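You operate a simulated robot arm through the tools that you are given. There is no shell and no other tool.

Carry out the task below with a simulated robot arm. There is one attempt and no reset: what you move stays moved.

Task
Check the mat board's padding and cover the thin spot.
Fine: white depth gauge on each of the three dots, then back; the knee pad goes over the dot under 25 mm. Set down upright: white depth gauge.
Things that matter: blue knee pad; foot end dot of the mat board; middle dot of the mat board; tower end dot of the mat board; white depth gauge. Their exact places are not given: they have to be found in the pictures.

It is judged by the outcome, as a careful person would: the job done as asked, and still so three seconds after it is handed in. It fails if anything else is knocked over, pushed out of place, dropped, spilled or broken. A push-on lid holds only when it is set on centred and level and pressed home; a screw cap is set on level and turned clockwise until tight.

Robot
A 7-joint arm with a two-finger gripper on a trunk, on a base that drives. Base frame: it is fixed to the floor where the robot stands at the start and does not move with it; the origin is under the middle of the robot, x ahead of it, y to its left, z up; the surface under the hand at the start is at about z = 0.445. Units: m, degrees, N and s.
With the tool pointing down near the work surface it reaches from about 0.24 to 0.72 m from the robot's upright axis, wherever it stands. Its first joint turns from -166.0 to 166.0 degrees. Places, roughly: foot end dot of the mat board [0.9, -0.2, 0.5]; middle dot of the mat board [0.9, 0.1, 0.5]; tower end dot of the mat board [0.9, 0.3, 0.5]. Payload 2.94 kg.
The TCP is the grasp point between the finger pads, 0.03 m short of the fingertips. In the tool frame z runs along the fingers and y along their closing line. Largest opening 0.138 m; the body of the gripper starts 0.109 m behind the TCP.
Orientation is told as [roll, pitch, yaw] about the base's x, y, z axes, in that order, counted from this pose: with the fingers straight down and closing along the base's y, the tool's x points along the base's -x, its y along +y and its z along -z.

Tools
- The arm moves only by the tool move_arm. Its argument "deltas" is a list of rows, each an object of numbers (a shift or turn left out is 0, a gripper value left out holds the last): "x", "y", "z": the shift along the tool's x, y, z in m; "wx", "wy", "wz": the turn, a rotation vector about the tool's x, y, z in degrees; "jaw": the finger opening in m, from 0 to 0.138. In form: [{"x": .., "y": .., "z": .., "wx": .., "wy": .., "wz": .., "jaw": ..}, ...]. A call has 1 to 20 rows; each row is the pose to reach, as a shift and turn from the pose commanded when the call began, along the tool's axes at that moment. A row lasts 0.2 s, in which the tool goes at most 0.05 m and 8.6 degrees; a call with a longer step from one row to the next is refused whole, and so is a gripper value outside its range. Where a pose cannot be reached the arm comes as near as it can. A force on the tool above 40 N (or 10 N above the force at the start of the call, whichever is more), or a blocked arm, ends the call early, and 0.2 s more pass. The fingers move at their own pace and stop on an object; they squeeze with about 34 N. The grip force told is the motor's: it shows also when the fingers shut on nothing. Time passes only in rows, and 0.2 s behind the last, so rows that repeat a pose let the fingers close. The reply holds the time, the measured pose of the TCP, the force on the tool along the base axes, the opening and the grip force, in the units named above and with some noise, with the torque about the TCP (base axes, N m) and any sound that the robot's microphone picked up.
- Cameras (640 x 400 px; columns grow to the right, rows downward): "scene" is now at [-0.0018, 0.1151, 1.3196]; the picture's right is [-0.26, -0.97, 0.00], its down [-0.61, 0.16, -0.77] and it looks along [0.75, -0.20, -0.64] (base axes); focal length 254 px, centre (320, 200). "wrist" rides on the gripper at [0.071, 0.019, -0.146] in the tool frame; the picture's right is [-0.26, 0.97, 0.00], its down [-0.85, -0.23, -0.48] and it looks along [-0.46, -0.12, 0.88] (tool axes); focal length 280 px, centre (320, 200).
- get_image(camera): a new picture of that camera. The clock stands still meanwhile.
- lift_body(by): slides the trunk up (or, below 0, down) by that many m; the arm and the scene camera ride with it, the base frame stays. It gives what a move gives, with no picture.
- base_move(legs): drives the robot by 1 to 6 legs, each [ahead, left, turn to the left] in m, m and degrees, along the robot's own axes; the way and the turn of a leg run together, so that a leg with both is an arc; at most 1.5 m and 180 degrees a leg. The arm and the cameras ride along, it lands a little off, and it stops where it bumps. It gives what a move gives.
- turn_head(pan, tilt): turns the head with the scene camera to pan (to the left, within 86 degrees either way) and tilt (down, from -29 to 69), counted from straight ahead of the robot. It gives what a move gives.
- probe_pixels(camera, pixels): for up to 12 pixels [column, row] of the newest picture of that camera ("zoom" is the newest enlarged one), the place [x, y, z] in the base frame of the surface seen there, good to about 0.002 m, but the place of the scene camera against the robot may be out by one fixed shift of up to 0.012 m in any direction. The clock stands still meanwhile.
- zoom(camera, box): a new picture of the part [left, top, right, bottom] of that camera's present view, enlarged. The clock stands still meanwhile.
- hand_in(): hands the job in; it is judged then, once.

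Unless the task says otherwise, let go and move clear before handing in.

The tools are called after "Call:" as a command line: name --argument value ..., lists and objects as JSON in quotes. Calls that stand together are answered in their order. move_arm: Moves the arm, as the interface text tells. Its arguments: {"type":"object","properties":{"deltas":{"type":"array","items":{"type":"object","properties":{"x":{"type":"number"},"y":{"type":"number"},"z":{"type":"number"},"wx":{"type":"number"},"wy":{"type":"number"},"wz":{"type":"number"},"jaw":{"type":"number"}}}}},"required":["deltas"]} The other tools are called the same way: lift_body (by) slides the trunk up or down; base_move (legs) drives the base; turn_head (pan, tilt) turns the head that bears the scene camera; get_image (camera) takes a picture; probe_pixels (camera, pixels) gives the place of the surface under pixels of a picture; zoom (camera, box) takes an enlarged picture of a part of a camera's view; hand_in () hands the job in.

At the start:

```text
clock: 0.0
eef_pos: [0.46, 0.1086, 0.9045]
ee_rot: [0.0, -0.1, 0.0]
ft_force: [0.0, -0.2, -0.3]
ft_torque: [0.0, 0.01, -0.01]
grip_width: 0.138
grasp_force: 0.1
trunk travel left (down, up): [-0.175, 0.279]
robot x, y, heading: [-0.0011, 0.0001, 0.1]
head pan, tilt: [-14.9, 39.4]
```

scene: 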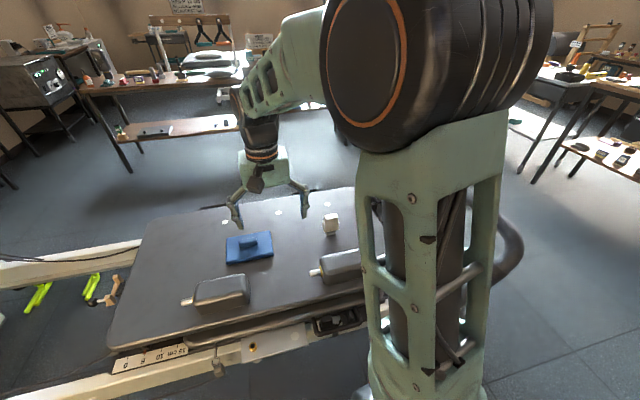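
wrist: 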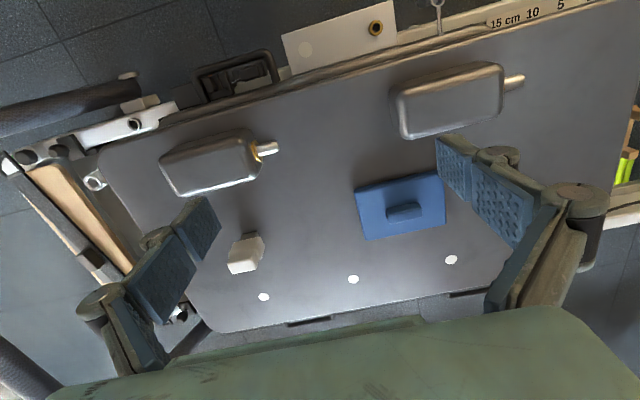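

The wrist picture shows three white dots at (263,297), (353,279) and (451,259), the white gauge at (245,255) and the blue pad at (400,207). I'll zoom in and probe them.

Call:
zoom --camera "wrist" --box '[200, 160, 480, 335]'

Call:
zoom --camera "scene" --box '[200, 180, 360, 280]'

Call:
probe_pixels --camera "wrist" --pixels '[[263, 297], [353, 279], [451, 259], [245, 240], [240, 262], [403, 211], [375, 230], [430, 185], [222, 178], [450, 105], [300, 240], [400, 275]]'

```text
2.29 times, centred on (340, 248) of wrist
```

zoom: 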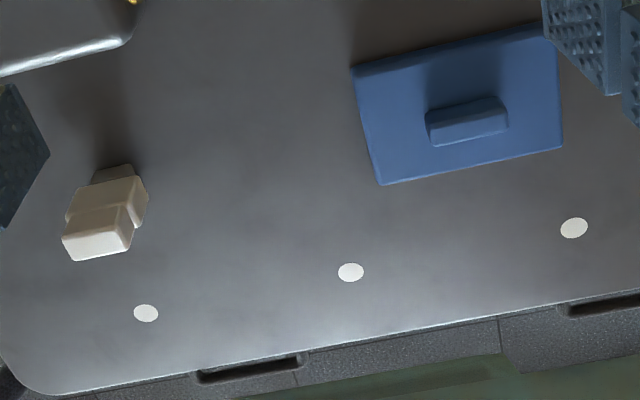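

```text
4.00 times, centred on (280, 230) of scene
```

zoom: 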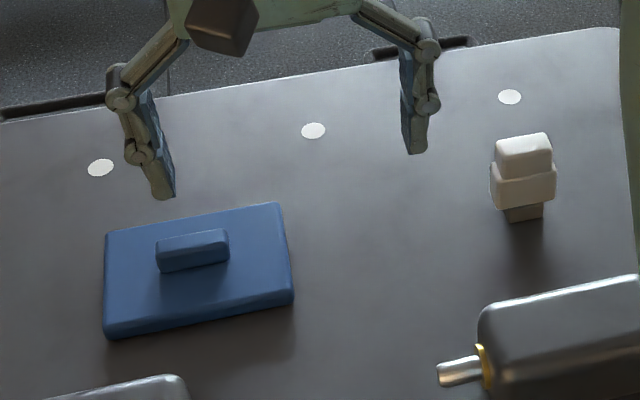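

```text
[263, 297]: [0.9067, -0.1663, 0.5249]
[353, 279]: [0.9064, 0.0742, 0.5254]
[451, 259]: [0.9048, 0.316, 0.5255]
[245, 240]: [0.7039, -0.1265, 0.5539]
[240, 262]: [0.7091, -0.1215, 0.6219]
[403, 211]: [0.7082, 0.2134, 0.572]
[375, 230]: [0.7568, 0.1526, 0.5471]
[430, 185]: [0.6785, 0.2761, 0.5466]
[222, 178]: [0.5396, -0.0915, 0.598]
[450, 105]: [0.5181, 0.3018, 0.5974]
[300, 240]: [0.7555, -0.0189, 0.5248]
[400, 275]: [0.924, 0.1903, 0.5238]
```

The mat surface is at z≈0.525, with the dots at x≈0.906, beyond the 0.72 m reach, so the base has to move. I'll look down at the ground in front of the robot and around it first.

Call:
turn_head --pan 20 --tilt 60

Call:
get_image --camera "scene"

Call:
zoom --camera "wrist" --box '[200, 200, 320, 275]'

Call:
probe_pixels --camera "wrist" --pixels '[[120, 150], [300, 100], [550, 20], [340, 40], [510, 20], [200, 20], [30, 60], [620, 150], [160, 310], [240, 328], [420, 305], [235, 80]]'

```text
clock: 1.0
eef_pos: [0.4607, 0.1094, 0.9035]
ee_rot: [-0.1, -0.1, 0.0]
ft_force: [0.0, -0.1, -0.5]
ft_torque: [-0.01, 0.0, -0.02]
grip_width: 0.138
grasp_force: 0.0
trunk travel left (down, up): [-0.175, 0.279]
robot x, y, heading: [-0.0, 0.0018, -0.4]
head pan, tilt: [20.0, 60.0]
```

```text
taken
```

scene: 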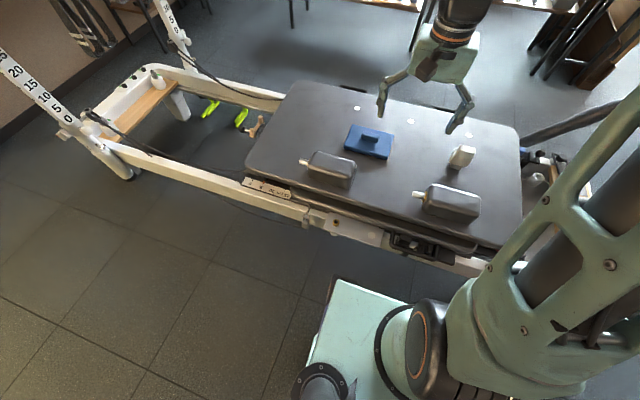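

```text
5.33 times, centred on (260, 238) of wrist
```

zoom: 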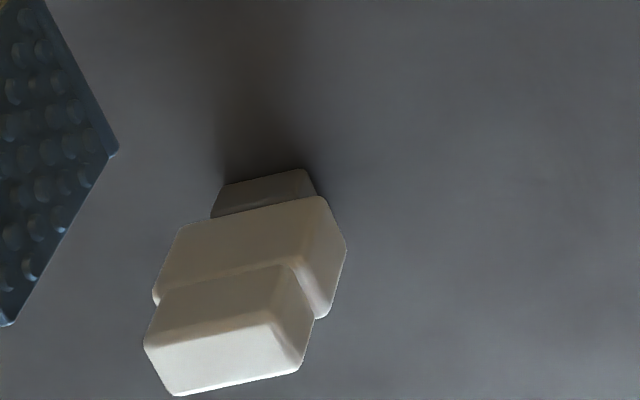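

```text
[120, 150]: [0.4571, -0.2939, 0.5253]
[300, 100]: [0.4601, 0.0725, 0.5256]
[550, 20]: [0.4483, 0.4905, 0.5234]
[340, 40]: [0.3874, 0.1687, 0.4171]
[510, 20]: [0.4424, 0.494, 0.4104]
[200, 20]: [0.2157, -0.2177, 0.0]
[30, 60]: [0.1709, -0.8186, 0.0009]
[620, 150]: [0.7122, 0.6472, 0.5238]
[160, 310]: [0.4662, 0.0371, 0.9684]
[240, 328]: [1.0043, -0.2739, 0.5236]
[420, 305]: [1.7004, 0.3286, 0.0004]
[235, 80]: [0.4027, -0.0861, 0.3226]
```

The reformer's rails block the near side and the dots sit toward the far edge. I'll measure the base front, the frame and the floor space on each side to choose where to stand.

Call:
probe_pixels --camera "scene" --pixels '[[340, 282], [312, 350], [400, 305], [400, 235], [335, 215], [300, 265], [120, 170], [180, 50], [330, 70], [265, 95], [300, 20], [560, 120]]'

Call:
turn_head --pan -40 --tilt 40

Call:
get_image --camera "scene"

```text
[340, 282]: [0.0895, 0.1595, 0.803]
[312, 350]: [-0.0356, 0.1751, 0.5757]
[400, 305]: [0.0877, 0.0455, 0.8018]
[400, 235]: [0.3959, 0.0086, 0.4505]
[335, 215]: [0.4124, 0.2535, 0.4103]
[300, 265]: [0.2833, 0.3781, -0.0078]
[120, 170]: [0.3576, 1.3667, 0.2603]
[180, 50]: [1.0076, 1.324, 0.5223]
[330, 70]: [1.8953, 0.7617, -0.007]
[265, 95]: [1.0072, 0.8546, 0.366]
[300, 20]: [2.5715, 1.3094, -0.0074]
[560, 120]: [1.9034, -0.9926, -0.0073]
```

```text
clock: 2.3
eef_pos: [0.4612, 0.1093, 0.9045]
ee_rot: [0.0, 0.0, -0.1]
ft_force: [-0.1, -0.1, -0.4]
ft_torque: [-0.03, -0.07, 0.01]
grip_width: 0.1381
grasp_force: 0.1
trunk travel left (down, up): [-0.175, 0.279]
robot x, y, heading: [0.0016, -0.0009, 0.1]
head pan, tilt: [-40.0, 40.0]
```

```text
taken
```

scene: 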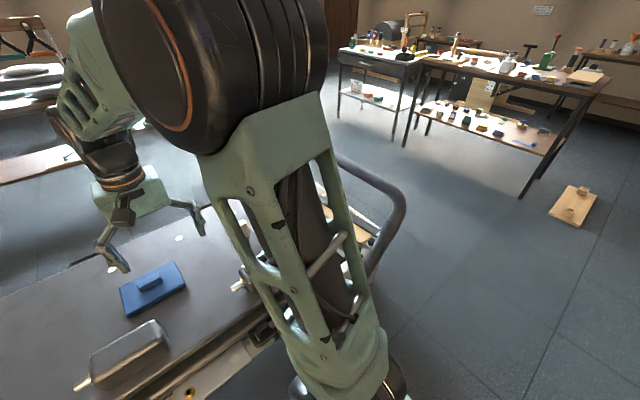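

The trunk and arm hide part of this view. I'll probe the extent of the foot end and the floor toward the far side.

Call:
probe_pixels --camera "scene" --pixels '[[400, 200], [370, 270], [340, 155], [400, 250], [500, 250], [575, 205], [520, 195], [395, 145], [335, 118], [430, 180], [400, 310], [350, 200]]'

Call:
turn_head --pan -80 --tilt 35

Call:
get_image --camera "scene"

Call:
turn_head --pan 10 --tilt 25

Call:
get_image --camera "scene"

```text
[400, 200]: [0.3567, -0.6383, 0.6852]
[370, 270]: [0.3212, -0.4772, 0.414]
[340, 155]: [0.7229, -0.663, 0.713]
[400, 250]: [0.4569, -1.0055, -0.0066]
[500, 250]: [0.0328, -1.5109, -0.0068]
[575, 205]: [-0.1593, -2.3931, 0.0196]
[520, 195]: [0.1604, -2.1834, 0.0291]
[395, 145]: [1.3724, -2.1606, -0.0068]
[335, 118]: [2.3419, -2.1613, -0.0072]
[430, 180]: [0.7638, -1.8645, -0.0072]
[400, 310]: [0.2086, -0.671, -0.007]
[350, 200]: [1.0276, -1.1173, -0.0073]
```

```text
clock: 3.4
eef_pos: [0.4612, 0.1091, 0.9051]
ee_rot: [0.0, 0.0, 0.0]
ft_force: [0.0, 0.3, -0.4]
ft_torque: [0.01, 0.01, 0.03]
grip_width: 0.1381
grasp_force: 0.0
trunk travel left (down, up): [-0.175, 0.279]
robot x, y, heading: [-0.0004, 0.0011, 0.0]
head pan, tilt: [-80.0, 35.0]
```

```text
taken
```

scene: 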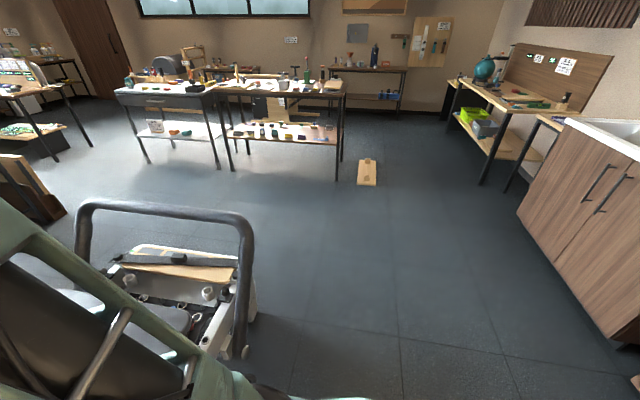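

```text
clock: 5.0
eef_pos: [0.4614, 0.1084, 0.9049]
ee_rot: [0.0, -0.1, 0.1]
ft_force: [-0.2, 0.5, 0.8]
ft_torque: [-0.03, 0.0, 0.0]
grip_width: 0.1381
grasp_force: 0.1
trunk travel left (down, up): [-0.175, 0.279]
robot x, y, heading: [0.0021, -0.001, 0.0]
head pan, tilt: [10.0, 25.0]
```

```text
taken
```

scene: 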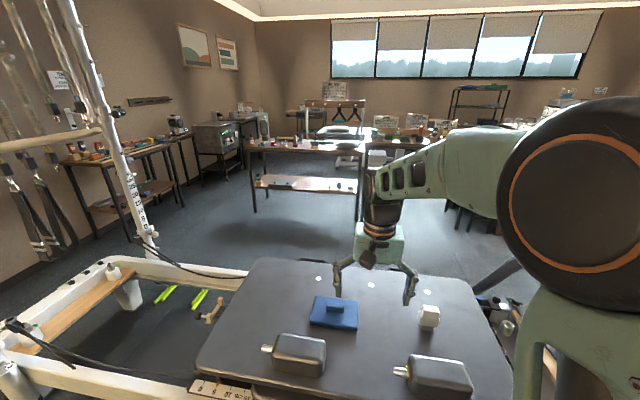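

The foot-end corridor is open, with floor visible at y from -1.0 to -1.9 and tables beyond about -2.2. I'll probe the furniture on the far side before driving around.

Call:
probe_pixels --camera "scene" --pixels '[[255, 212], [357, 218], [310, 185], [280, 235], [440, 205], [470, 225], [500, 255], [318, 278], [372, 285], [429, 308], [429, 322], [150, 240]]'

Call:
turn_head --pan -60 --tilt 30

Call:
get_image --camera "scene"

```text
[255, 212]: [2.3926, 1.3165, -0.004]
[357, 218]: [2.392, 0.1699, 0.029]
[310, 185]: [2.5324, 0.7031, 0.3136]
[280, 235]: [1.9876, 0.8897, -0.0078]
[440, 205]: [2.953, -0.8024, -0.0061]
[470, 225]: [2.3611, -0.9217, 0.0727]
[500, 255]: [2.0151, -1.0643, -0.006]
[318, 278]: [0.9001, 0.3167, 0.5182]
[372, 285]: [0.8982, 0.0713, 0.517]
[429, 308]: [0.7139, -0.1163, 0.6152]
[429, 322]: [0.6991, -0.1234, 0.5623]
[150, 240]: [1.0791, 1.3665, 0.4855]
```

```text
clock: 6.4
eef_pos: [0.4609, 0.1086, 0.9045]
ee_rot: [0.0, -0.1, 0.0]
ft_force: [0.4, -0.5, -0.2]
ft_torque: [0.01, -0.01, 0.01]
grip_width: 0.1379
grasp_force: 0.1
trunk travel left (down, up): [-0.175, 0.279]
robot x, y, heading: [-0.0016, -0.002, -0.1]
head pan, tilt: [-60.0, 30.0]
```

```text
taken
```

scene: 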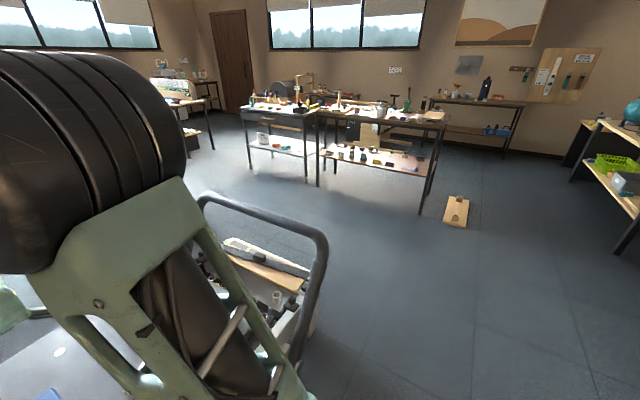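

Wrist probes put the floor visible back to x≈0.2 in front of the base, so the base is short and the far side will bring everything within reach. I'll drive around the foot end, backing off first, and turn with the arm passing over free space.

Call:
base_move --legs '[[-0.15, 0, 0], [0, -1.5, 0], [1.5, 0, 0]]'

Call:
turn_head --pan 30 --tilt 40

Call:
get_image --camera "scene"

Call:
get_image --camera "wrist"

```text
clock: 27.5
eef_pos: [1.8316, -1.355, 0.9037]
ee_rot: [-0.1, 0.0, -0.2]
ft_force: [-0.1, 0.1, 0.0]
ft_torque: [-0.01, 0.0, -0.03]
grip_width: 0.1378
grasp_force: 0.1
trunk travel left (down, up): [-0.175, 0.279]
robot x, y, heading: [1.369, -1.4614, 0.0]
head pan, tilt: [-60.0, 30.0]
```

```text
clock: 29.2
eef_pos: [1.8323, -1.3555, 0.9039]
ee_rot: [0.0, 0.0, -0.2]
ft_force: [0.0, -0.6, 0.3]
ft_torque: [0.02, -0.02, 0.01]
grip_width: 0.1378
grasp_force: 0.1
trunk travel left (down, up): [-0.175, 0.279]
robot x, y, heading: [1.3746, -1.4657, -0.1]
head pan, tilt: [30.0, 40.0]
```

```text
taken
```

scene: 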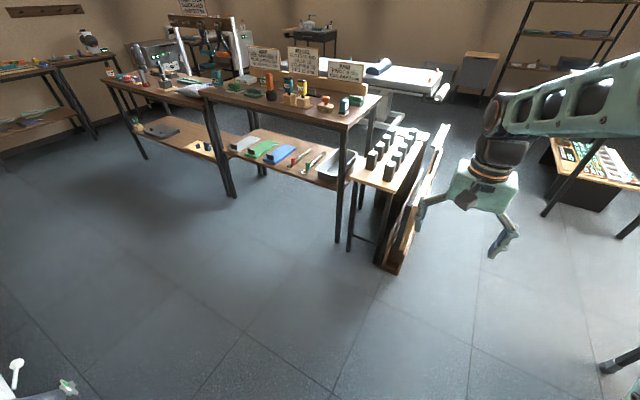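

```text
taken
```

wrist: 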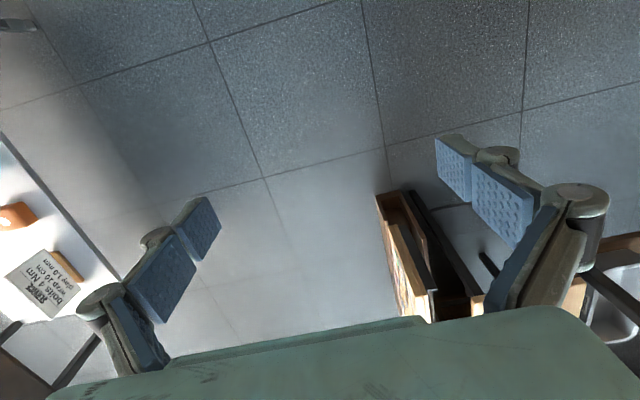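

The robot is at (1.37,-1.47) with clear floor around it. I'll turn left 180°, staying a bit away from the frame, then look before strafing along the far side.

Call:
base_move --legs '[[0.15, 0, 0], [0, 0, 180]]'

Call:
turn_head --pan -35 --tilt 45

Call:
get_image --camera "scene"

```text
clock: 37.8
eef_pos: [1.0551, -1.5609, 0.9048]
ee_rot: [0.0, 0.0, 178.5]
ft_force: [-0.2, -0.3, 0.0]
ft_torque: [0.01, 0.01, 0.06]
grip_width: 0.1379
grasp_force: 0.0
trunk travel left (down, up): [-0.175, 0.279]
robot x, y, heading: [1.5172, -1.4617, 178.6]
head pan, tilt: [30.0, 40.0]
```

```text
clock: 39.2
eef_pos: [1.0554, -1.5616, 0.9055]
ee_rot: [-0.1, 0.0, 178.6]
ft_force: [-0.1, -0.8, -0.7]
ft_torque: [0.02, 0.01, 0.03]
grip_width: 0.138
grasp_force: 0.0
trunk travel left (down, up): [-0.175, 0.279]
robot x, y, heading: [1.5177, -1.4607, 178.6]
head pan, tilt: [-35.0, 45.0]
```

```text
taken
```

scene: 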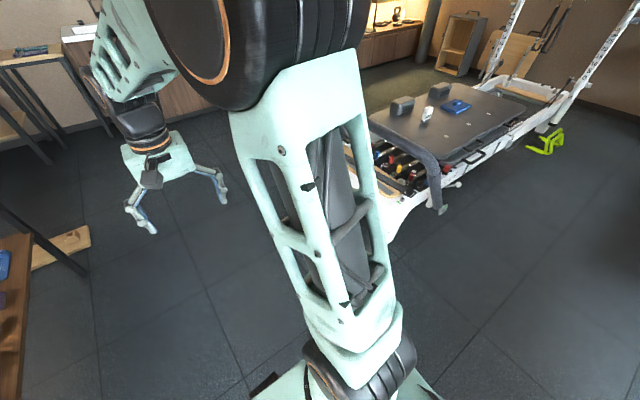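

The far side of the reformer is clear (the green clips lie on the floor at (545,140), well past the mat). I'll strafe to face the mat and straighten the heading.

Call:
base_move --legs '[[0, -1.5, 1.4]]'

Call:
turn_head --pan -10 --tilt 60

Call:
get_image --camera "scene"

Call:
get_image --camera "wrist"

```text
clock: 52.6
eef_pos: [1.0764, -0.0544, 0.9053]
ee_rot: [0.0, -0.1, -179.8]
ft_force: [-0.4, -0.1, -1.0]
ft_torque: [-0.01, -0.03, -0.03]
grip_width: 0.1378
grasp_force: 0.0
trunk travel left (down, up): [-0.175, 0.279]
robot x, y, heading: [1.5355, 0.0569, -179.9]
head pan, tilt: [-35.0, 45.0]
```

```text
clock: 53.5
eef_pos: [1.0756, -0.0536, 0.905]
ee_rot: [0.0, 0.0, -179.8]
ft_force: [0.3, -0.4, 0.5]
ft_torque: [0.02, 0.0, 0.02]
grip_width: 0.1381
grasp_force: 0.1
trunk travel left (down, up): [-0.175, 0.279]
robot x, y, heading: [1.5348, 0.0569, -179.9]
head pan, tilt: [-10.0, 60.0]
```

```text
taken
```

scene: 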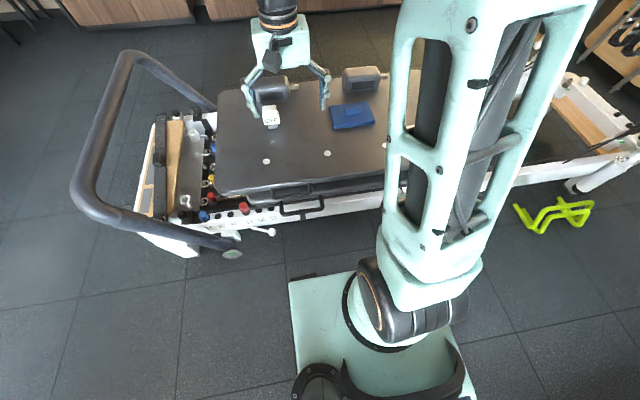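

```text
taken
```

wrist: 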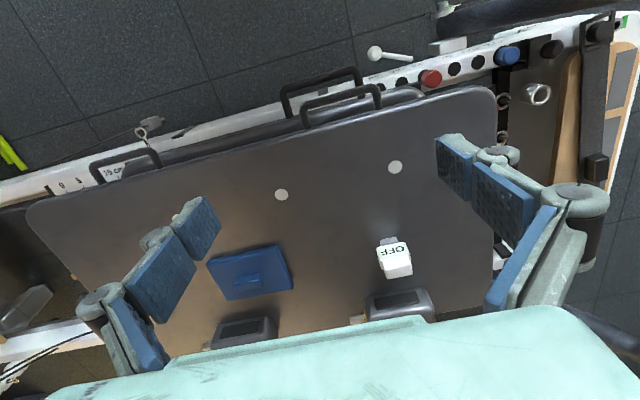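

The gauge shows text "OFF" at (394,252) on its far face. I'll zoom in on it.

Call:
zoom --camera "wrist" --box '[346, 220, 442, 280]'

Call:
zoom --camera "scene" --box '[240, 90, 304, 130]'

Call:
probe_pixels --camera "scene" --pixels '[[300, 280], [370, 268], [300, 215], [240, 235], [320, 205], [360, 190], [250, 220], [400, 330], [310, 385], [225, 240], [340, 285], [280, 195]]'

Call:
probe_pixels --camera "wrist" --pixels '[[281, 195], [395, 168], [100, 170], [330, 80], [400, 50], [340, 95], [375, 52], [394, 265], [392, 243], [250, 281], [390, 240], [181, 214]]'

```text
6.67 times, centred on (394, 250) of wrist
```

zoom: 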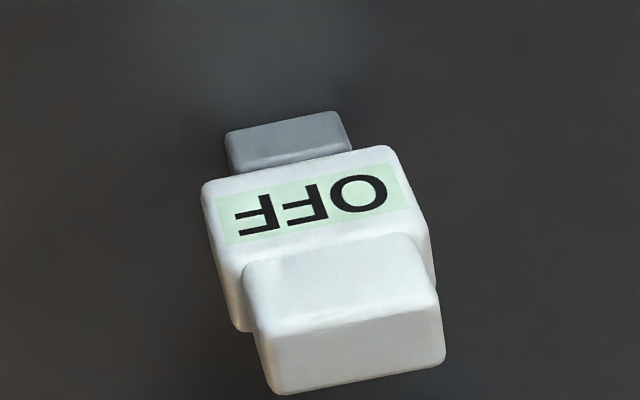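

```text
10.00 times, centred on (272, 110) of scene
```

zoom: 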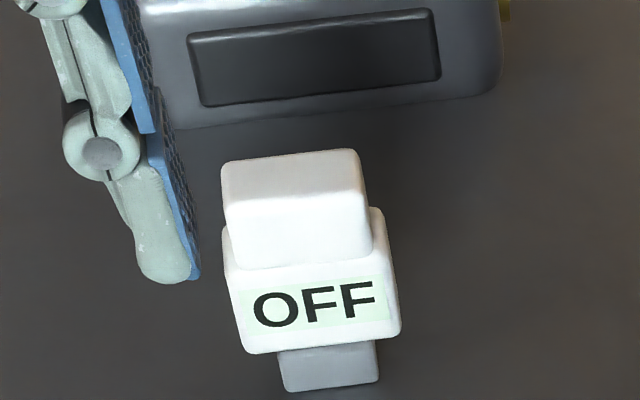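

```text
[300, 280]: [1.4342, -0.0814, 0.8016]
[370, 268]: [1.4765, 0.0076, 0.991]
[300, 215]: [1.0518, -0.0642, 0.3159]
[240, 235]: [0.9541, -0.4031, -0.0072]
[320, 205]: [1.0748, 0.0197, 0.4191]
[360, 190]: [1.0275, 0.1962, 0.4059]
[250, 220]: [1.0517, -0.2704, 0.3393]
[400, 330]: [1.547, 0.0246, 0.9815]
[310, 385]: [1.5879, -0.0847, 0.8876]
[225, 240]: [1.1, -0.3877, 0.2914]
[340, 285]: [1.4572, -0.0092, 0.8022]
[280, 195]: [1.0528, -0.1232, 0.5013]
```

```text
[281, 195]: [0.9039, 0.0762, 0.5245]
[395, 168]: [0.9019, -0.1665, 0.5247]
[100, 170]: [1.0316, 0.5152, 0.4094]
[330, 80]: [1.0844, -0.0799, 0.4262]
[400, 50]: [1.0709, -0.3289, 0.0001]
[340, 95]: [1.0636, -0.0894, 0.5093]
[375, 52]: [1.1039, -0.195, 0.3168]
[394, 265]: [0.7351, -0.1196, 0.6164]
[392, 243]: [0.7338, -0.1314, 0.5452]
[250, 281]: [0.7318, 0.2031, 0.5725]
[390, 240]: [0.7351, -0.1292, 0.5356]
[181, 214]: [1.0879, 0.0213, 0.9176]
```

The gauge's display faces +x, toward me, which suits reading it. The frame handles reach x≈1.10, so I'll drive ahead about 0.16 m to x≈1.375, where everything is within reach.

Call:
base_move --legs '[[0.16, 0, 0]]'

Call:
get_image --camera "wrist"

Call:
get_image --camera "scene"

```text
clock: 55.1
eef_pos: [0.9198, -0.0552, 0.9038]
ee_rot: [-0.1, 0.0, -179.7]
ft_force: [0.5, -0.4, -0.4]
ft_torque: [0.01, -0.01, 0.0]
grip_width: 0.1381
grasp_force: 0.0
trunk travel left (down, up): [-0.175, 0.279]
robot x, y, heading: [1.3783, 0.0554, -179.7]
head pan, tilt: [-10.0, 60.0]
stopped in leg 1: the robot was blocked; the commanded pose is now the measured one
```

```text
taken
```

wrist: 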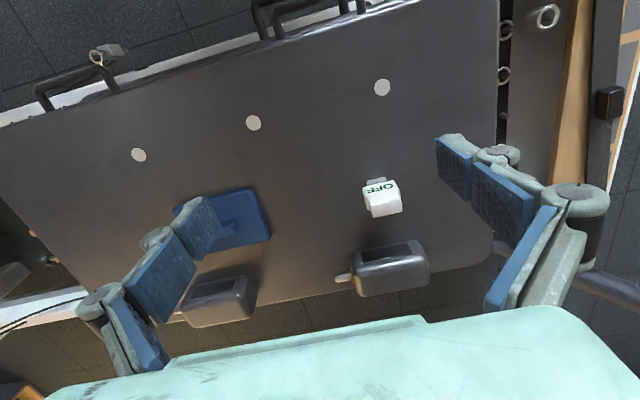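

```text
taken
```

scene: 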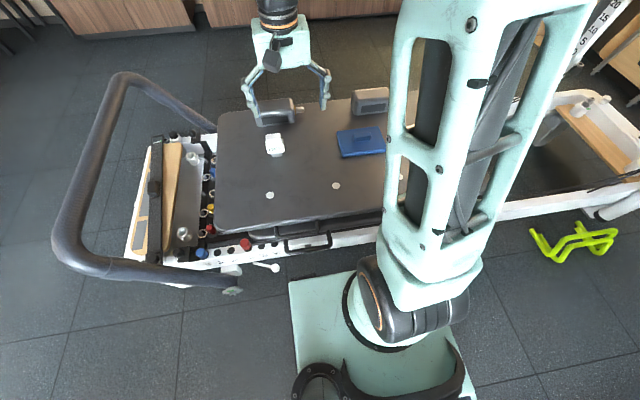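

The base stopped in contact at x≈1.378. I'll check whether anything shifted, and back off about 1.5 cm so it isn't pressing on the frame.

Call:
probe_pixels --camera "wrist" --pixels '[[382, 88], [253, 123], [139, 155], [382, 185], [385, 205], [366, 182], [263, 200], [265, 232], [390, 270]]'

Call:
base_move --legs '[[-0.015, 0, 0]]'

Call:
get_image --camera "wrist"

```text
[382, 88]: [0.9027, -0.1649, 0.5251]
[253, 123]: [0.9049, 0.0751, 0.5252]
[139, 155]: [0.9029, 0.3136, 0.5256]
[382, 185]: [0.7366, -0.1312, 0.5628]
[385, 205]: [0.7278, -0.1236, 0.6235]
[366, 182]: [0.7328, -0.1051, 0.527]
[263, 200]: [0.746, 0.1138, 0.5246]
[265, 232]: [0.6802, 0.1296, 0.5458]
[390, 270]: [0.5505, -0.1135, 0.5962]
```

```text
clock: 55.9
eef_pos: [0.9355, -0.0553, 0.9041]
ee_rot: [0.1, 0.1, -179.7]
ft_force: [-0.3, 0.6, 0.2]
ft_torque: [-0.04, -0.02, -0.01]
grip_width: 0.1381
grasp_force: 0.0
trunk travel left (down, up): [-0.175, 0.279]
robot x, y, heading: [1.3931, 0.0538, -179.8]
head pan, tilt: [-10.0, 60.0]
```

```text
taken
```

wrist: 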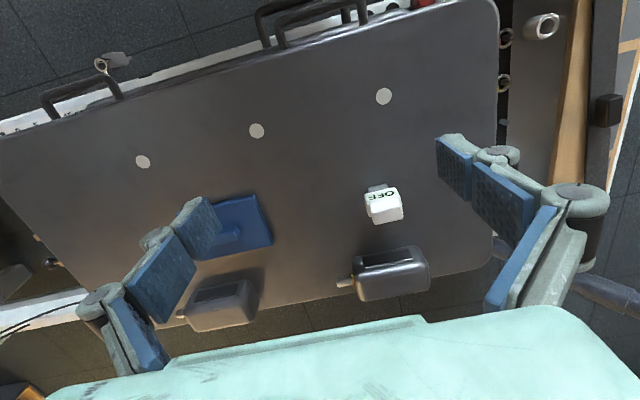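

The dots are unchanged, so nothing was displaced. I'll move the open gripper above the gauge for a close look at it.

Call:
move_arm --deltas '[{"x": -0.025, "y": 0.01, "z": 0.02}, {"x": -0.05, "y": 0.02, "z": 0.04}, {"x": -0.075, "y": 0.03, "z": 0.06}, {"x": -0.1, "y": 0.04, "z": 0.08}, {"x": -0.125, "y": 0.05, "z": 0.1}, {"x": -0.15, "y": 0.06, "z": 0.12}, {"x": -0.17, "y": 0.07, "z": 0.13}, {"x": -0.17, "y": 0.07, "z": 0.13}]'

Call:
get_image --camera "wrist"

```text
clock: 57.7
eef_pos: [0.7659, -0.1248, 0.7734]
ee_rot: [-0.1, 0.2, -179.8]
ft_force: [0.0, 0.1, 0.5]
ft_torque: [-0.02, -0.01, -0.01]
grip_width: 0.138
grasp_force: 0.1
trunk travel left (down, up): [-0.175, 0.279]
robot x, y, heading: [1.3982, 0.0539, -179.5]
head pan, tilt: [-10.0, 60.0]
```

```text
taken
```

wrist: 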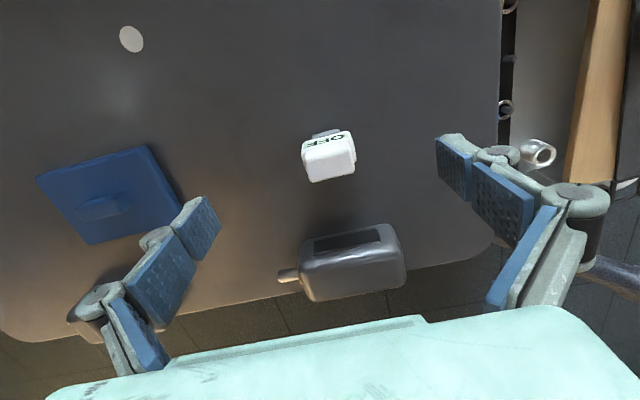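

Call:
zoom --camera "wrist" --box '[280, 120, 376, 190]'

```text
5.71 times, centred on (328, 155) of wrist
```

zoom: 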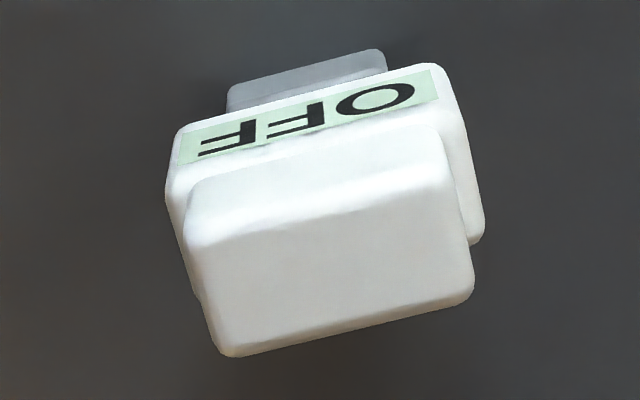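

The zoom shows the cap's top face with corners near (190,245), (452,200), (470,290) and (228,352). I'll probe these to get its size and yaw.

Call:
probe_pixels --camera "zoom" --pixels '[[205, 250], [450, 198], [463, 290], [235, 345], [330, 270], [190, 160], [435, 105], [185, 135], [432, 72], [478, 230], [235, 95], [375, 65]]'

```text
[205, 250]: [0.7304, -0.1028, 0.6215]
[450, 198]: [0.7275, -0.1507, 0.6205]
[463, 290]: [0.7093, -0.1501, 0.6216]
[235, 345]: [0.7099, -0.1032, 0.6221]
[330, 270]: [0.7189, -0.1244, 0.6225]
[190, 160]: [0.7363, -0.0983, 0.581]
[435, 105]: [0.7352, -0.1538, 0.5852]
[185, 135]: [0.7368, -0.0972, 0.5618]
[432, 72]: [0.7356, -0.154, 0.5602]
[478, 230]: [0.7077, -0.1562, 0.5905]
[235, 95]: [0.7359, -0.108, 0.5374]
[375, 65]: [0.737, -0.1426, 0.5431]
```

The gauge is about 60 mm wide along y, centred at about (0.7195,-0.1265), with its top at 0.622 and almost no yaw. I'll centre over it and go partway down.

Call:
move_arm --deltas '[{"x": -0.023, "y": 0.001, "z": 0.02}, {"x": -0.046, "y": 0.002, "z": 0.05}, {"x": -0.046, "y": 0.002, "z": 0.08}, {"x": -0.046, "y": 0.002, "z": 0.1}, {"x": -0.046, "y": 0.002, "z": 0.1}]'

Call:
get_image --camera "wrist"

```text
clock: 58.9
eef_pos: [0.7196, -0.1272, 0.6729]
ee_rot: [0.0, 0.1, -179.8]
ft_force: [0.4, 0.0, 0.3]
ft_torque: [0.02, -0.01, -0.04]
grip_width: 0.1379
grasp_force: 0.1
trunk travel left (down, up): [-0.175, 0.279]
robot x, y, heading: [1.3962, 0.0548, -179.7]
head pan, tilt: [-10.0, 60.0]
```

```text
taken
```

wrist: 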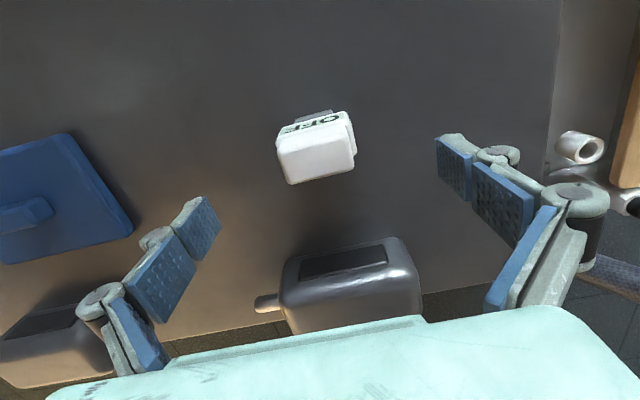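

The gauge is centred between the fingers with no obstruction at finger depth. I'll descend to z≈0.575.

Call:
move_arm --deltas '[{"z": 0.03}, {"z": 0.06}, {"z": 0.08}, {"z": 0.098}, {"z": 0.098}]'

Call:
get_image --camera "wrist"

Call:
get_image --camera "scene"

```text
clock: 60.1
eef_pos: [0.7208, -0.1279, 0.5773]
ee_rot: [0.1, 0.0, -179.8]
ft_force: [-0.3, -0.3, -0.7]
ft_torque: [-0.05, -0.01, 0.0]
grip_width: 0.138
grasp_force: 0.1
trunk travel left (down, up): [-0.175, 0.279]
robot x, y, heading: [1.3992, 0.0597, -179.6]
head pan, tilt: [-10.0, 60.0]
```

```text
taken
```

wrist: 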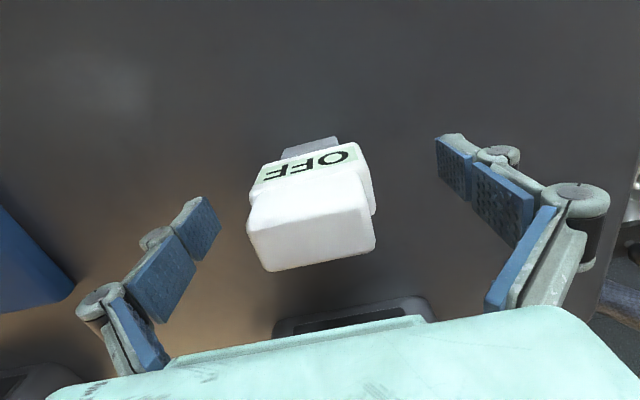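

```text
taken
```

scene: 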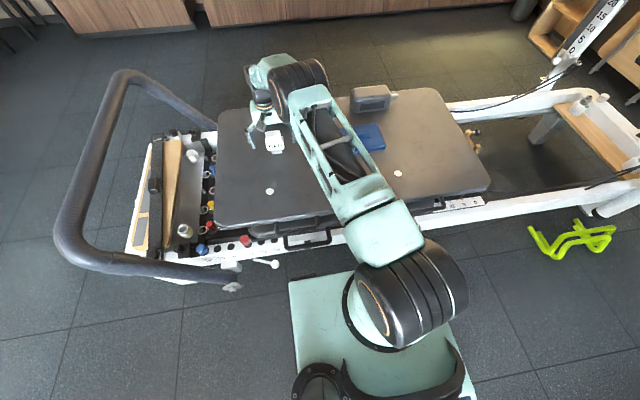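

The fingers straddle the gauge. I'll close on it.

Call:
move_arm --deltas '[{"jaw": 0.1}, {"jaw": 0.07}, {"jaw": 0.045}, {"jaw": 0.045}, {"jaw": 0.045}, {"jaw": 0.045}]'

Call:
get_image --camera "wrist"

```text
clock: 61.5
eef_pos: [0.7205, -0.1275, 0.576]
ee_rot: [0.0, 0.0, -179.7]
ft_force: [-0.6, 1.2, 1.4]
ft_torque: [-0.03, 0.02, 0.04]
grip_width: 0.0653
grasp_force: 34.8
trunk travel left (down, up): [-0.175, 0.279]
robot x, y, heading: [1.3934, 0.0552, -179.6]
head pan, tilt: [-10.0, 60.0]
```

```text
taken
```

wrist: 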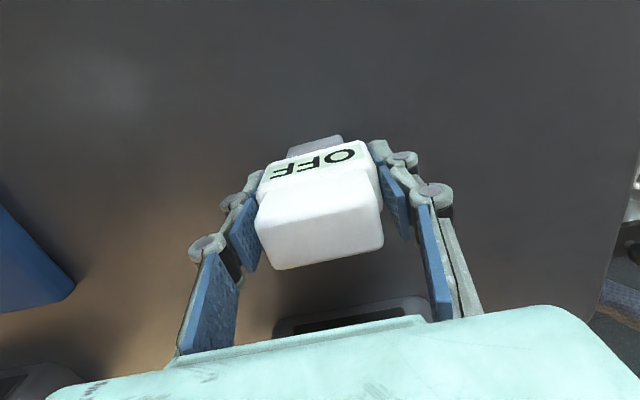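

The gauge is gripped at 65 mm wide, with home TCP (0.7205,-0.1275,0.576). I'll lift it and carry it to above the foot-end dot.

Call:
move_arm --deltas '[{"z": -0.02}, {"z": -0.05}, {"x": 0.04, "y": 0.009, "z": -0.05}, {"x": 0.08, "y": 0.018, "z": -0.05}, {"x": 0.12, "y": 0.027, "z": -0.05}, {"x": 0.16, "y": 0.035, "z": -0.05}, {"x": 0.183, "y": 0.038, "z": -0.05}, {"x": 0.183, "y": 0.038, "z": -0.05}]'

Call:
get_image --camera "wrist"

Call:
get_image --camera "scene"

```text
clock: 63.3
eef_pos: [0.9047, -0.1639, 0.6255]
ee_rot: [0.0, -0.1, -179.8]
ft_force: [-0.5, 0.4, -2.0]
ft_torque: [0.03, 0.01, -0.01]
grip_width: 0.0649
grasp_force: 34.0
trunk travel left (down, up): [-0.175, 0.279]
robot x, y, heading: [1.397, 0.0574, -179.3]
head pan, tilt: [-10.0, 60.0]
```

```text
taken
```

wrist: 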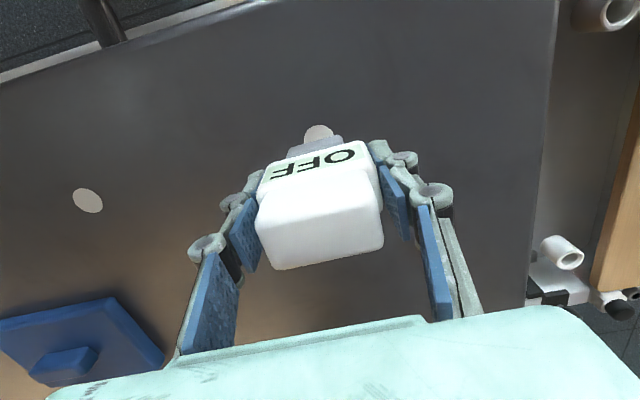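

```text
taken
```

scene: 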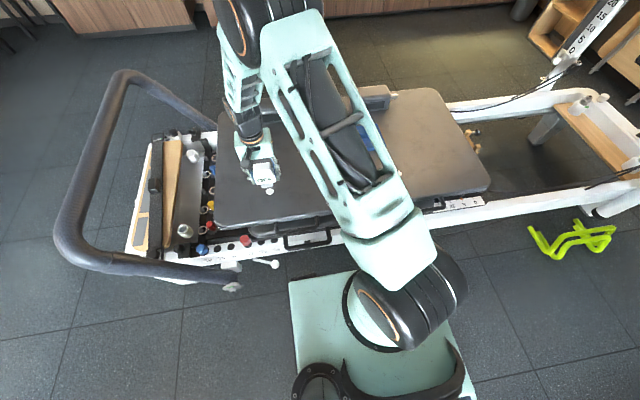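

The foot dot at (318,132) shows just beyond the gauge, as expected while it's 5 cm up. I'll lower it onto the dot.

Call:
move_arm --deltas '[{"z": 0.02}, {"z": 0.035}, {"z": 0.042}, {"z": 0.046}, {"z": 0.049}, {"z": 0.049}]'

Call:
get_image --camera "wrist"

Call:
zoom --camera "scene" --box '[224, 150, 304, 200]'

```text
clock: 64.7
eef_pos: [0.9022, -0.1649, 0.5763]
ee_rot: [0.0, 0.1, -179.7]
ft_force: [1.7, -0.2, 1.7]
ft_torque: [-0.01, -0.01, 0.02]
grip_width: 0.0652
grasp_force: 33.8
trunk travel left (down, up): [-0.175, 0.279]
robot x, y, heading: [1.397, 0.0595, -179.8]
head pan, tilt: [-10.0, 60.0]
```

```text
taken
```

wrist: 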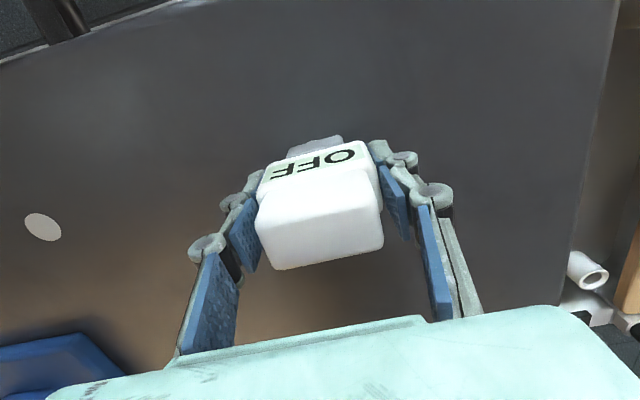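

```text
8.00 times, centred on (264, 175) of scene
```

zoom: 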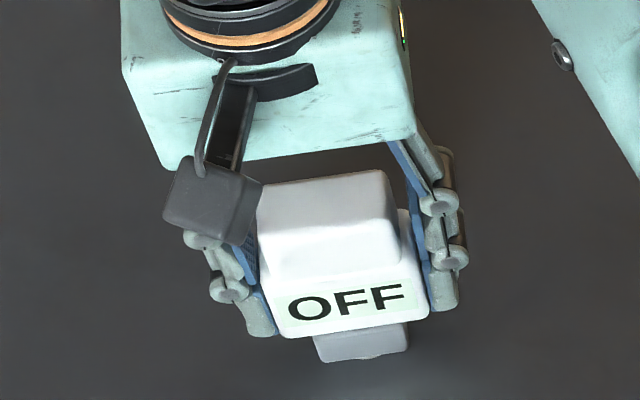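

The display still reads OFF with little vertical force, so contact isn't firm. I'll press down a little more and hold.

Call:
move_arm --deltas '[{"z": 0.002}, {"z": 0.003}, {"z": 0.004}, {"z": 0.004}, {"z": 0.004}, {"z": 0.004}]'

Call:
zoom --camera "scene" --box '[224, 150, 304, 200]'

Call:
zoom --camera "wrist" --box '[240, 110, 400, 210]'

```text
clock: 66.1
eef_pos: [0.9028, -0.1655, 0.5737]
ee_rot: [0.2, -0.2, -179.7]
ft_force: [-1.8, 0.4, 22.3]
ft_torque: [0.08, 0.12, 0.04]
grip_width: 0.0652
grasp_force: 33.5
trunk travel left (down, up): [-0.175, 0.279]
robot x, y, heading: [1.3944, 0.0622, -179.5]
head pan, tilt: [-10.0, 60.0]
```

```text
8.00 times, centred on (264, 175) of scene
```

zoom: 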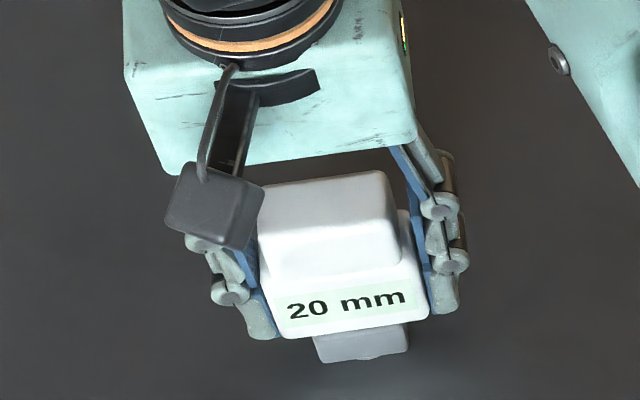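

```text
4.00 times, centred on (320, 160) of wrist
```

zoom: 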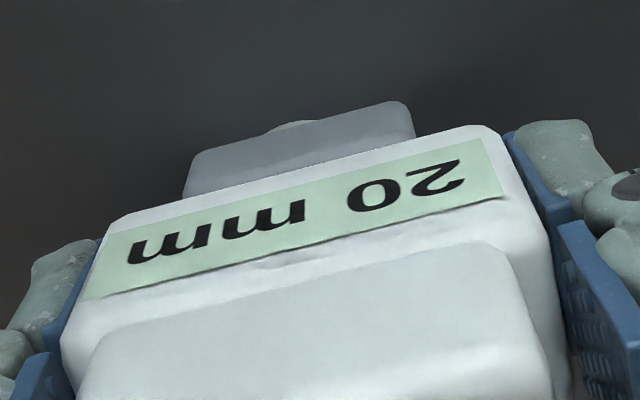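

The foot-end dot reads 20 mm with 22 N of contact. I'll lift and carry the gauge to the middle dot.

Call:
move_arm --deltas '[{"z": -0.02}, {"z": -0.05}, {"x": 0.002, "y": -0.04, "z": -0.053}, {"x": 0.004, "y": -0.08, "z": -0.053}, {"x": 0.004, "y": -0.12, "z": -0.053}, {"x": 0.004, "y": -0.16, "z": -0.053}, {"x": 0.004, "y": -0.2, "z": -0.053}, {"x": 0.004, "y": -0.23, "z": -0.053}, {"x": 0.004, "y": -0.24, "z": -0.053}, {"x": 0.004, "y": -0.24, "z": -0.053}]'

Call:
get_image --camera "wrist"

Call:
zoom --camera "scene" --box '[290, 120, 402, 190]'

```text
clock: 68.3
eef_pos: [0.9035, 0.075, 0.6257]
ee_rot: [0.0, 0.1, -179.7]
ft_force: [0.1, -0.4, -0.7]
ft_torque: [0.02, -0.01, -0.01]
grip_width: 0.0652
grasp_force: 34.2
trunk travel left (down, up): [-0.175, 0.279]
robot x, y, heading: [1.3946, 0.0555, -179.6]
head pan, tilt: [-10.0, 60.0]
```

```text
taken
```

wrist: 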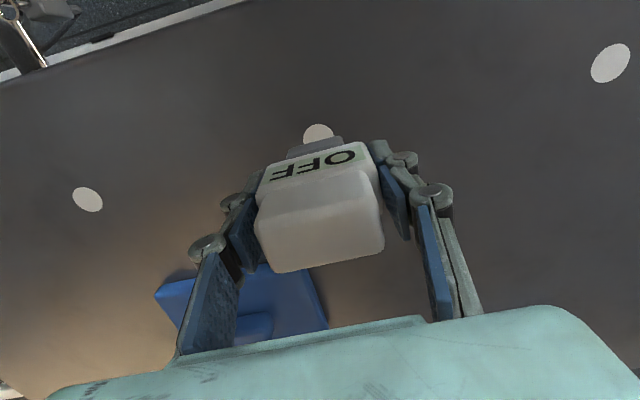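

```text
5.71 times, centred on (346, 155) of scene
```

zoom: 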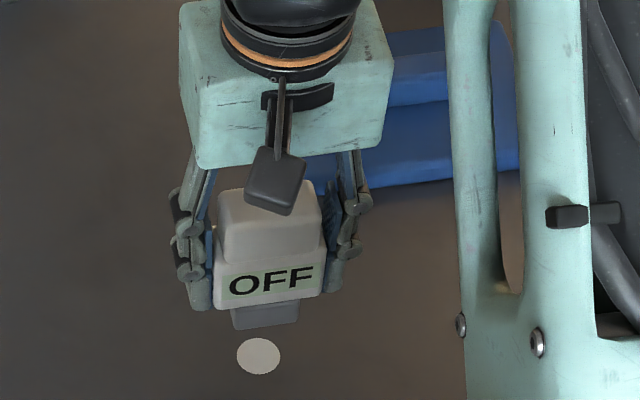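

The gauge went back to OFF in the air and is above the middle dot. I'll lower and press it.

Call:
move_arm --deltas '[{"x": 0.003, "z": 0.02}, {"x": 0.003, "z": 0.038}, {"x": 0.003, "z": 0.046}, {"x": 0.003, "z": 0.05}, {"x": 0.003, "z": 0.052}, {"x": 0.003, "z": 0.053}, {"x": 0.003, "z": 0.053}, {"x": 0.003, "z": 0.053}]'

Call:
zoom --camera "wrist" --box '[240, 110, 400, 210]'

Call:
zoom --camera "scene" --box '[290, 130, 402, 200]'

```text
clock: 70.1
eef_pos: [0.9084, 0.0755, 0.5752]
ee_rot: [0.0, -0.1, -179.8]
ft_force: [0.8, 1.9, 15.0]
ft_torque: [-0.11, 0.09, 0.01]
grip_width: 0.0652
grasp_force: 33.7
trunk travel left (down, up): [-0.175, 0.279]
robot x, y, heading: [1.3957, 0.055, -179.6]
head pan, tilt: [-10.0, 60.0]
```

```text
4.00 times, centred on (320, 160) of wrist
```

zoom: 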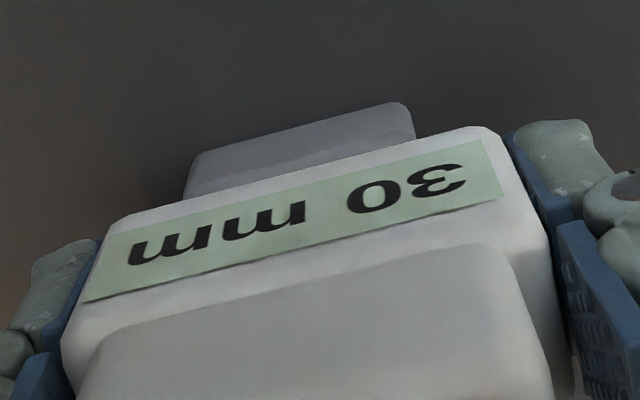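

```text
5.71 times, centred on (346, 165) of scene
```

zoom: 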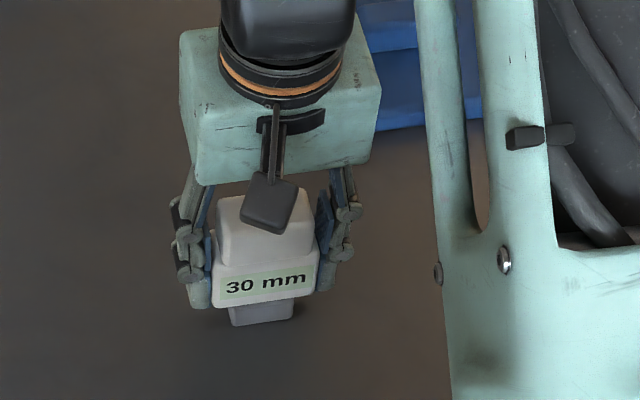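

The middle dot reads 30 mm. I'll go on to the tower-end dot.

Call:
move_arm --deltas '[{"z": -0.02}, {"z": -0.05}, {"x": -0.002, "y": -0.04, "z": -0.053}, {"x": -0.002, "y": -0.08, "z": -0.053}, {"x": -0.002, "y": -0.12, "z": -0.053}, {"x": -0.002, "y": -0.16, "z": -0.053}, {"x": -0.002, "y": -0.2, "z": -0.053}, {"x": -0.002, "y": -0.23, "z": -0.053}, {"x": -0.002, "y": -0.239, "z": -0.053}, {"x": -0.002, "y": -0.239, "z": -0.053}]'

Call:
get_image --camera "wrist"

```text
clock: 72.3
eef_pos: [0.9047, 0.3157, 0.6269]
ee_rot: [0.1, 0.1, -179.7]
ft_force: [-0.5, -0.1, -1.4]
ft_torque: [0.01, 0.02, 0.02]
grip_width: 0.0652
grasp_force: 33.9
trunk travel left (down, up): [-0.175, 0.279]
robot x, y, heading: [1.397, 0.0574, -179.5]
head pan, tilt: [-10.0, 60.0]
```

```text
taken
```

wrist: 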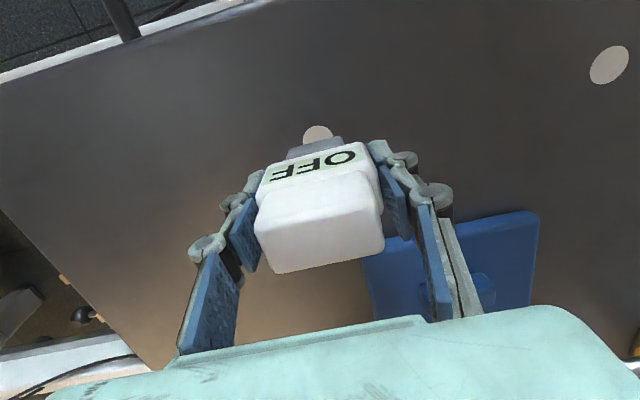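

The view matches the previous approaches, with the dot at (318,133). I'll lower and press the gauge.

Call:
move_arm --deltas '[{"x": 0.001, "z": 0.02}, {"x": 0.001, "z": 0.038}, {"x": 0.001, "z": 0.046}, {"x": 0.001, "z": 0.05}, {"x": 0.001, "z": 0.052}, {"x": 0.001, "z": 0.053}, {"x": 0.001, "z": 0.053}, {"x": 0.001, "z": 0.053}]'

Call:
zoom --camera "wrist" --box '[240, 110, 400, 210]'

```text
clock: 74.1
eef_pos: [0.9074, 0.3146, 0.5745]
ee_rot: [0.0, -0.1, -179.6]
ft_force: [2.8, 0.1, 12.7]
ft_torque: [-0.22, 0.05, 0.09]
grip_width: 0.0651
grasp_force: 34.1
trunk travel left (down, up): [-0.175, 0.279]
robot x, y, heading: [1.402, 0.0585, -179.5]
head pan, tilt: [-10.0, 60.0]
```

```text
4.00 times, centred on (320, 160) of wrist
```

zoom: 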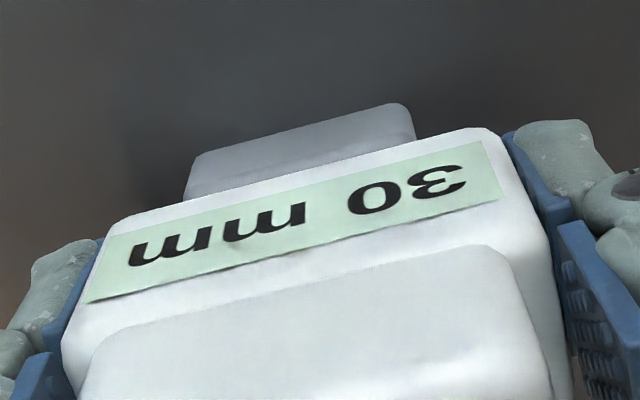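

The tower-end dot reads 30 mm, so the foot-end dot at 20 mm is the thin spot. I'll lift the gauge and carry it back over its home place.

Call:
move_arm --deltas '[{"z": -0.03}, {"z": -0.073}, {"x": -0.017, "y": 0.04, "z": -0.073}, {"x": -0.034, "y": 0.08, "z": -0.073}, {"x": -0.051, "y": 0.12, "z": -0.073}, {"x": -0.068, "y": 0.16, "z": -0.073}, {"x": -0.085, "y": 0.2, "z": -0.073}, {"x": -0.102, "y": 0.24, "z": -0.073}, {"x": -0.119, "y": 0.28, "z": -0.073}, {"x": -0.136, "y": 0.32, "z": -0.073}, {"x": -0.153, "y": 0.36, "z": -0.073}, {"x": -0.17, "y": 0.4, "z": -0.073}, {"x": -0.185, "y": 0.432, "z": -0.073}, {"x": -0.187, "y": 0.442, "z": -0.073}, {"x": -0.187, "y": 0.442, "z": -0.073}]'

Call:
get_image --camera "wrist"

```text
clock: 77.3
eef_pos: [0.7214, -0.1306, 0.6452]
ee_rot: [-0.1, 0.2, -179.6]
ft_force: [-0.4, 0.3, -0.8]
ft_torque: [-0.02, -0.01, -0.02]
grip_width: 0.0649
grasp_force: 33.9
trunk travel left (down, up): [-0.175, 0.279]
robot x, y, heading: [1.3954, 0.0552, -179.5]
head pan, tilt: [-10.0, 60.0]
```

```text
taken
```

wrist: 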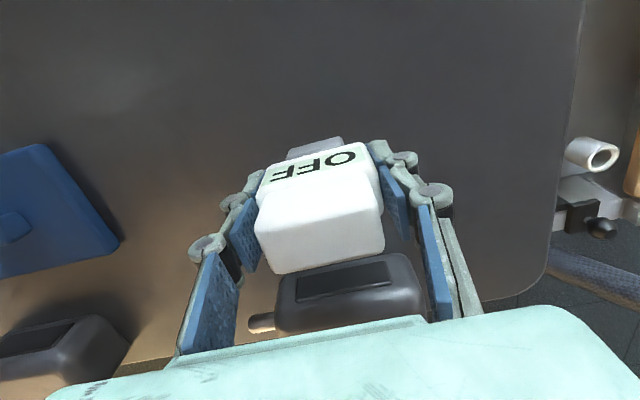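

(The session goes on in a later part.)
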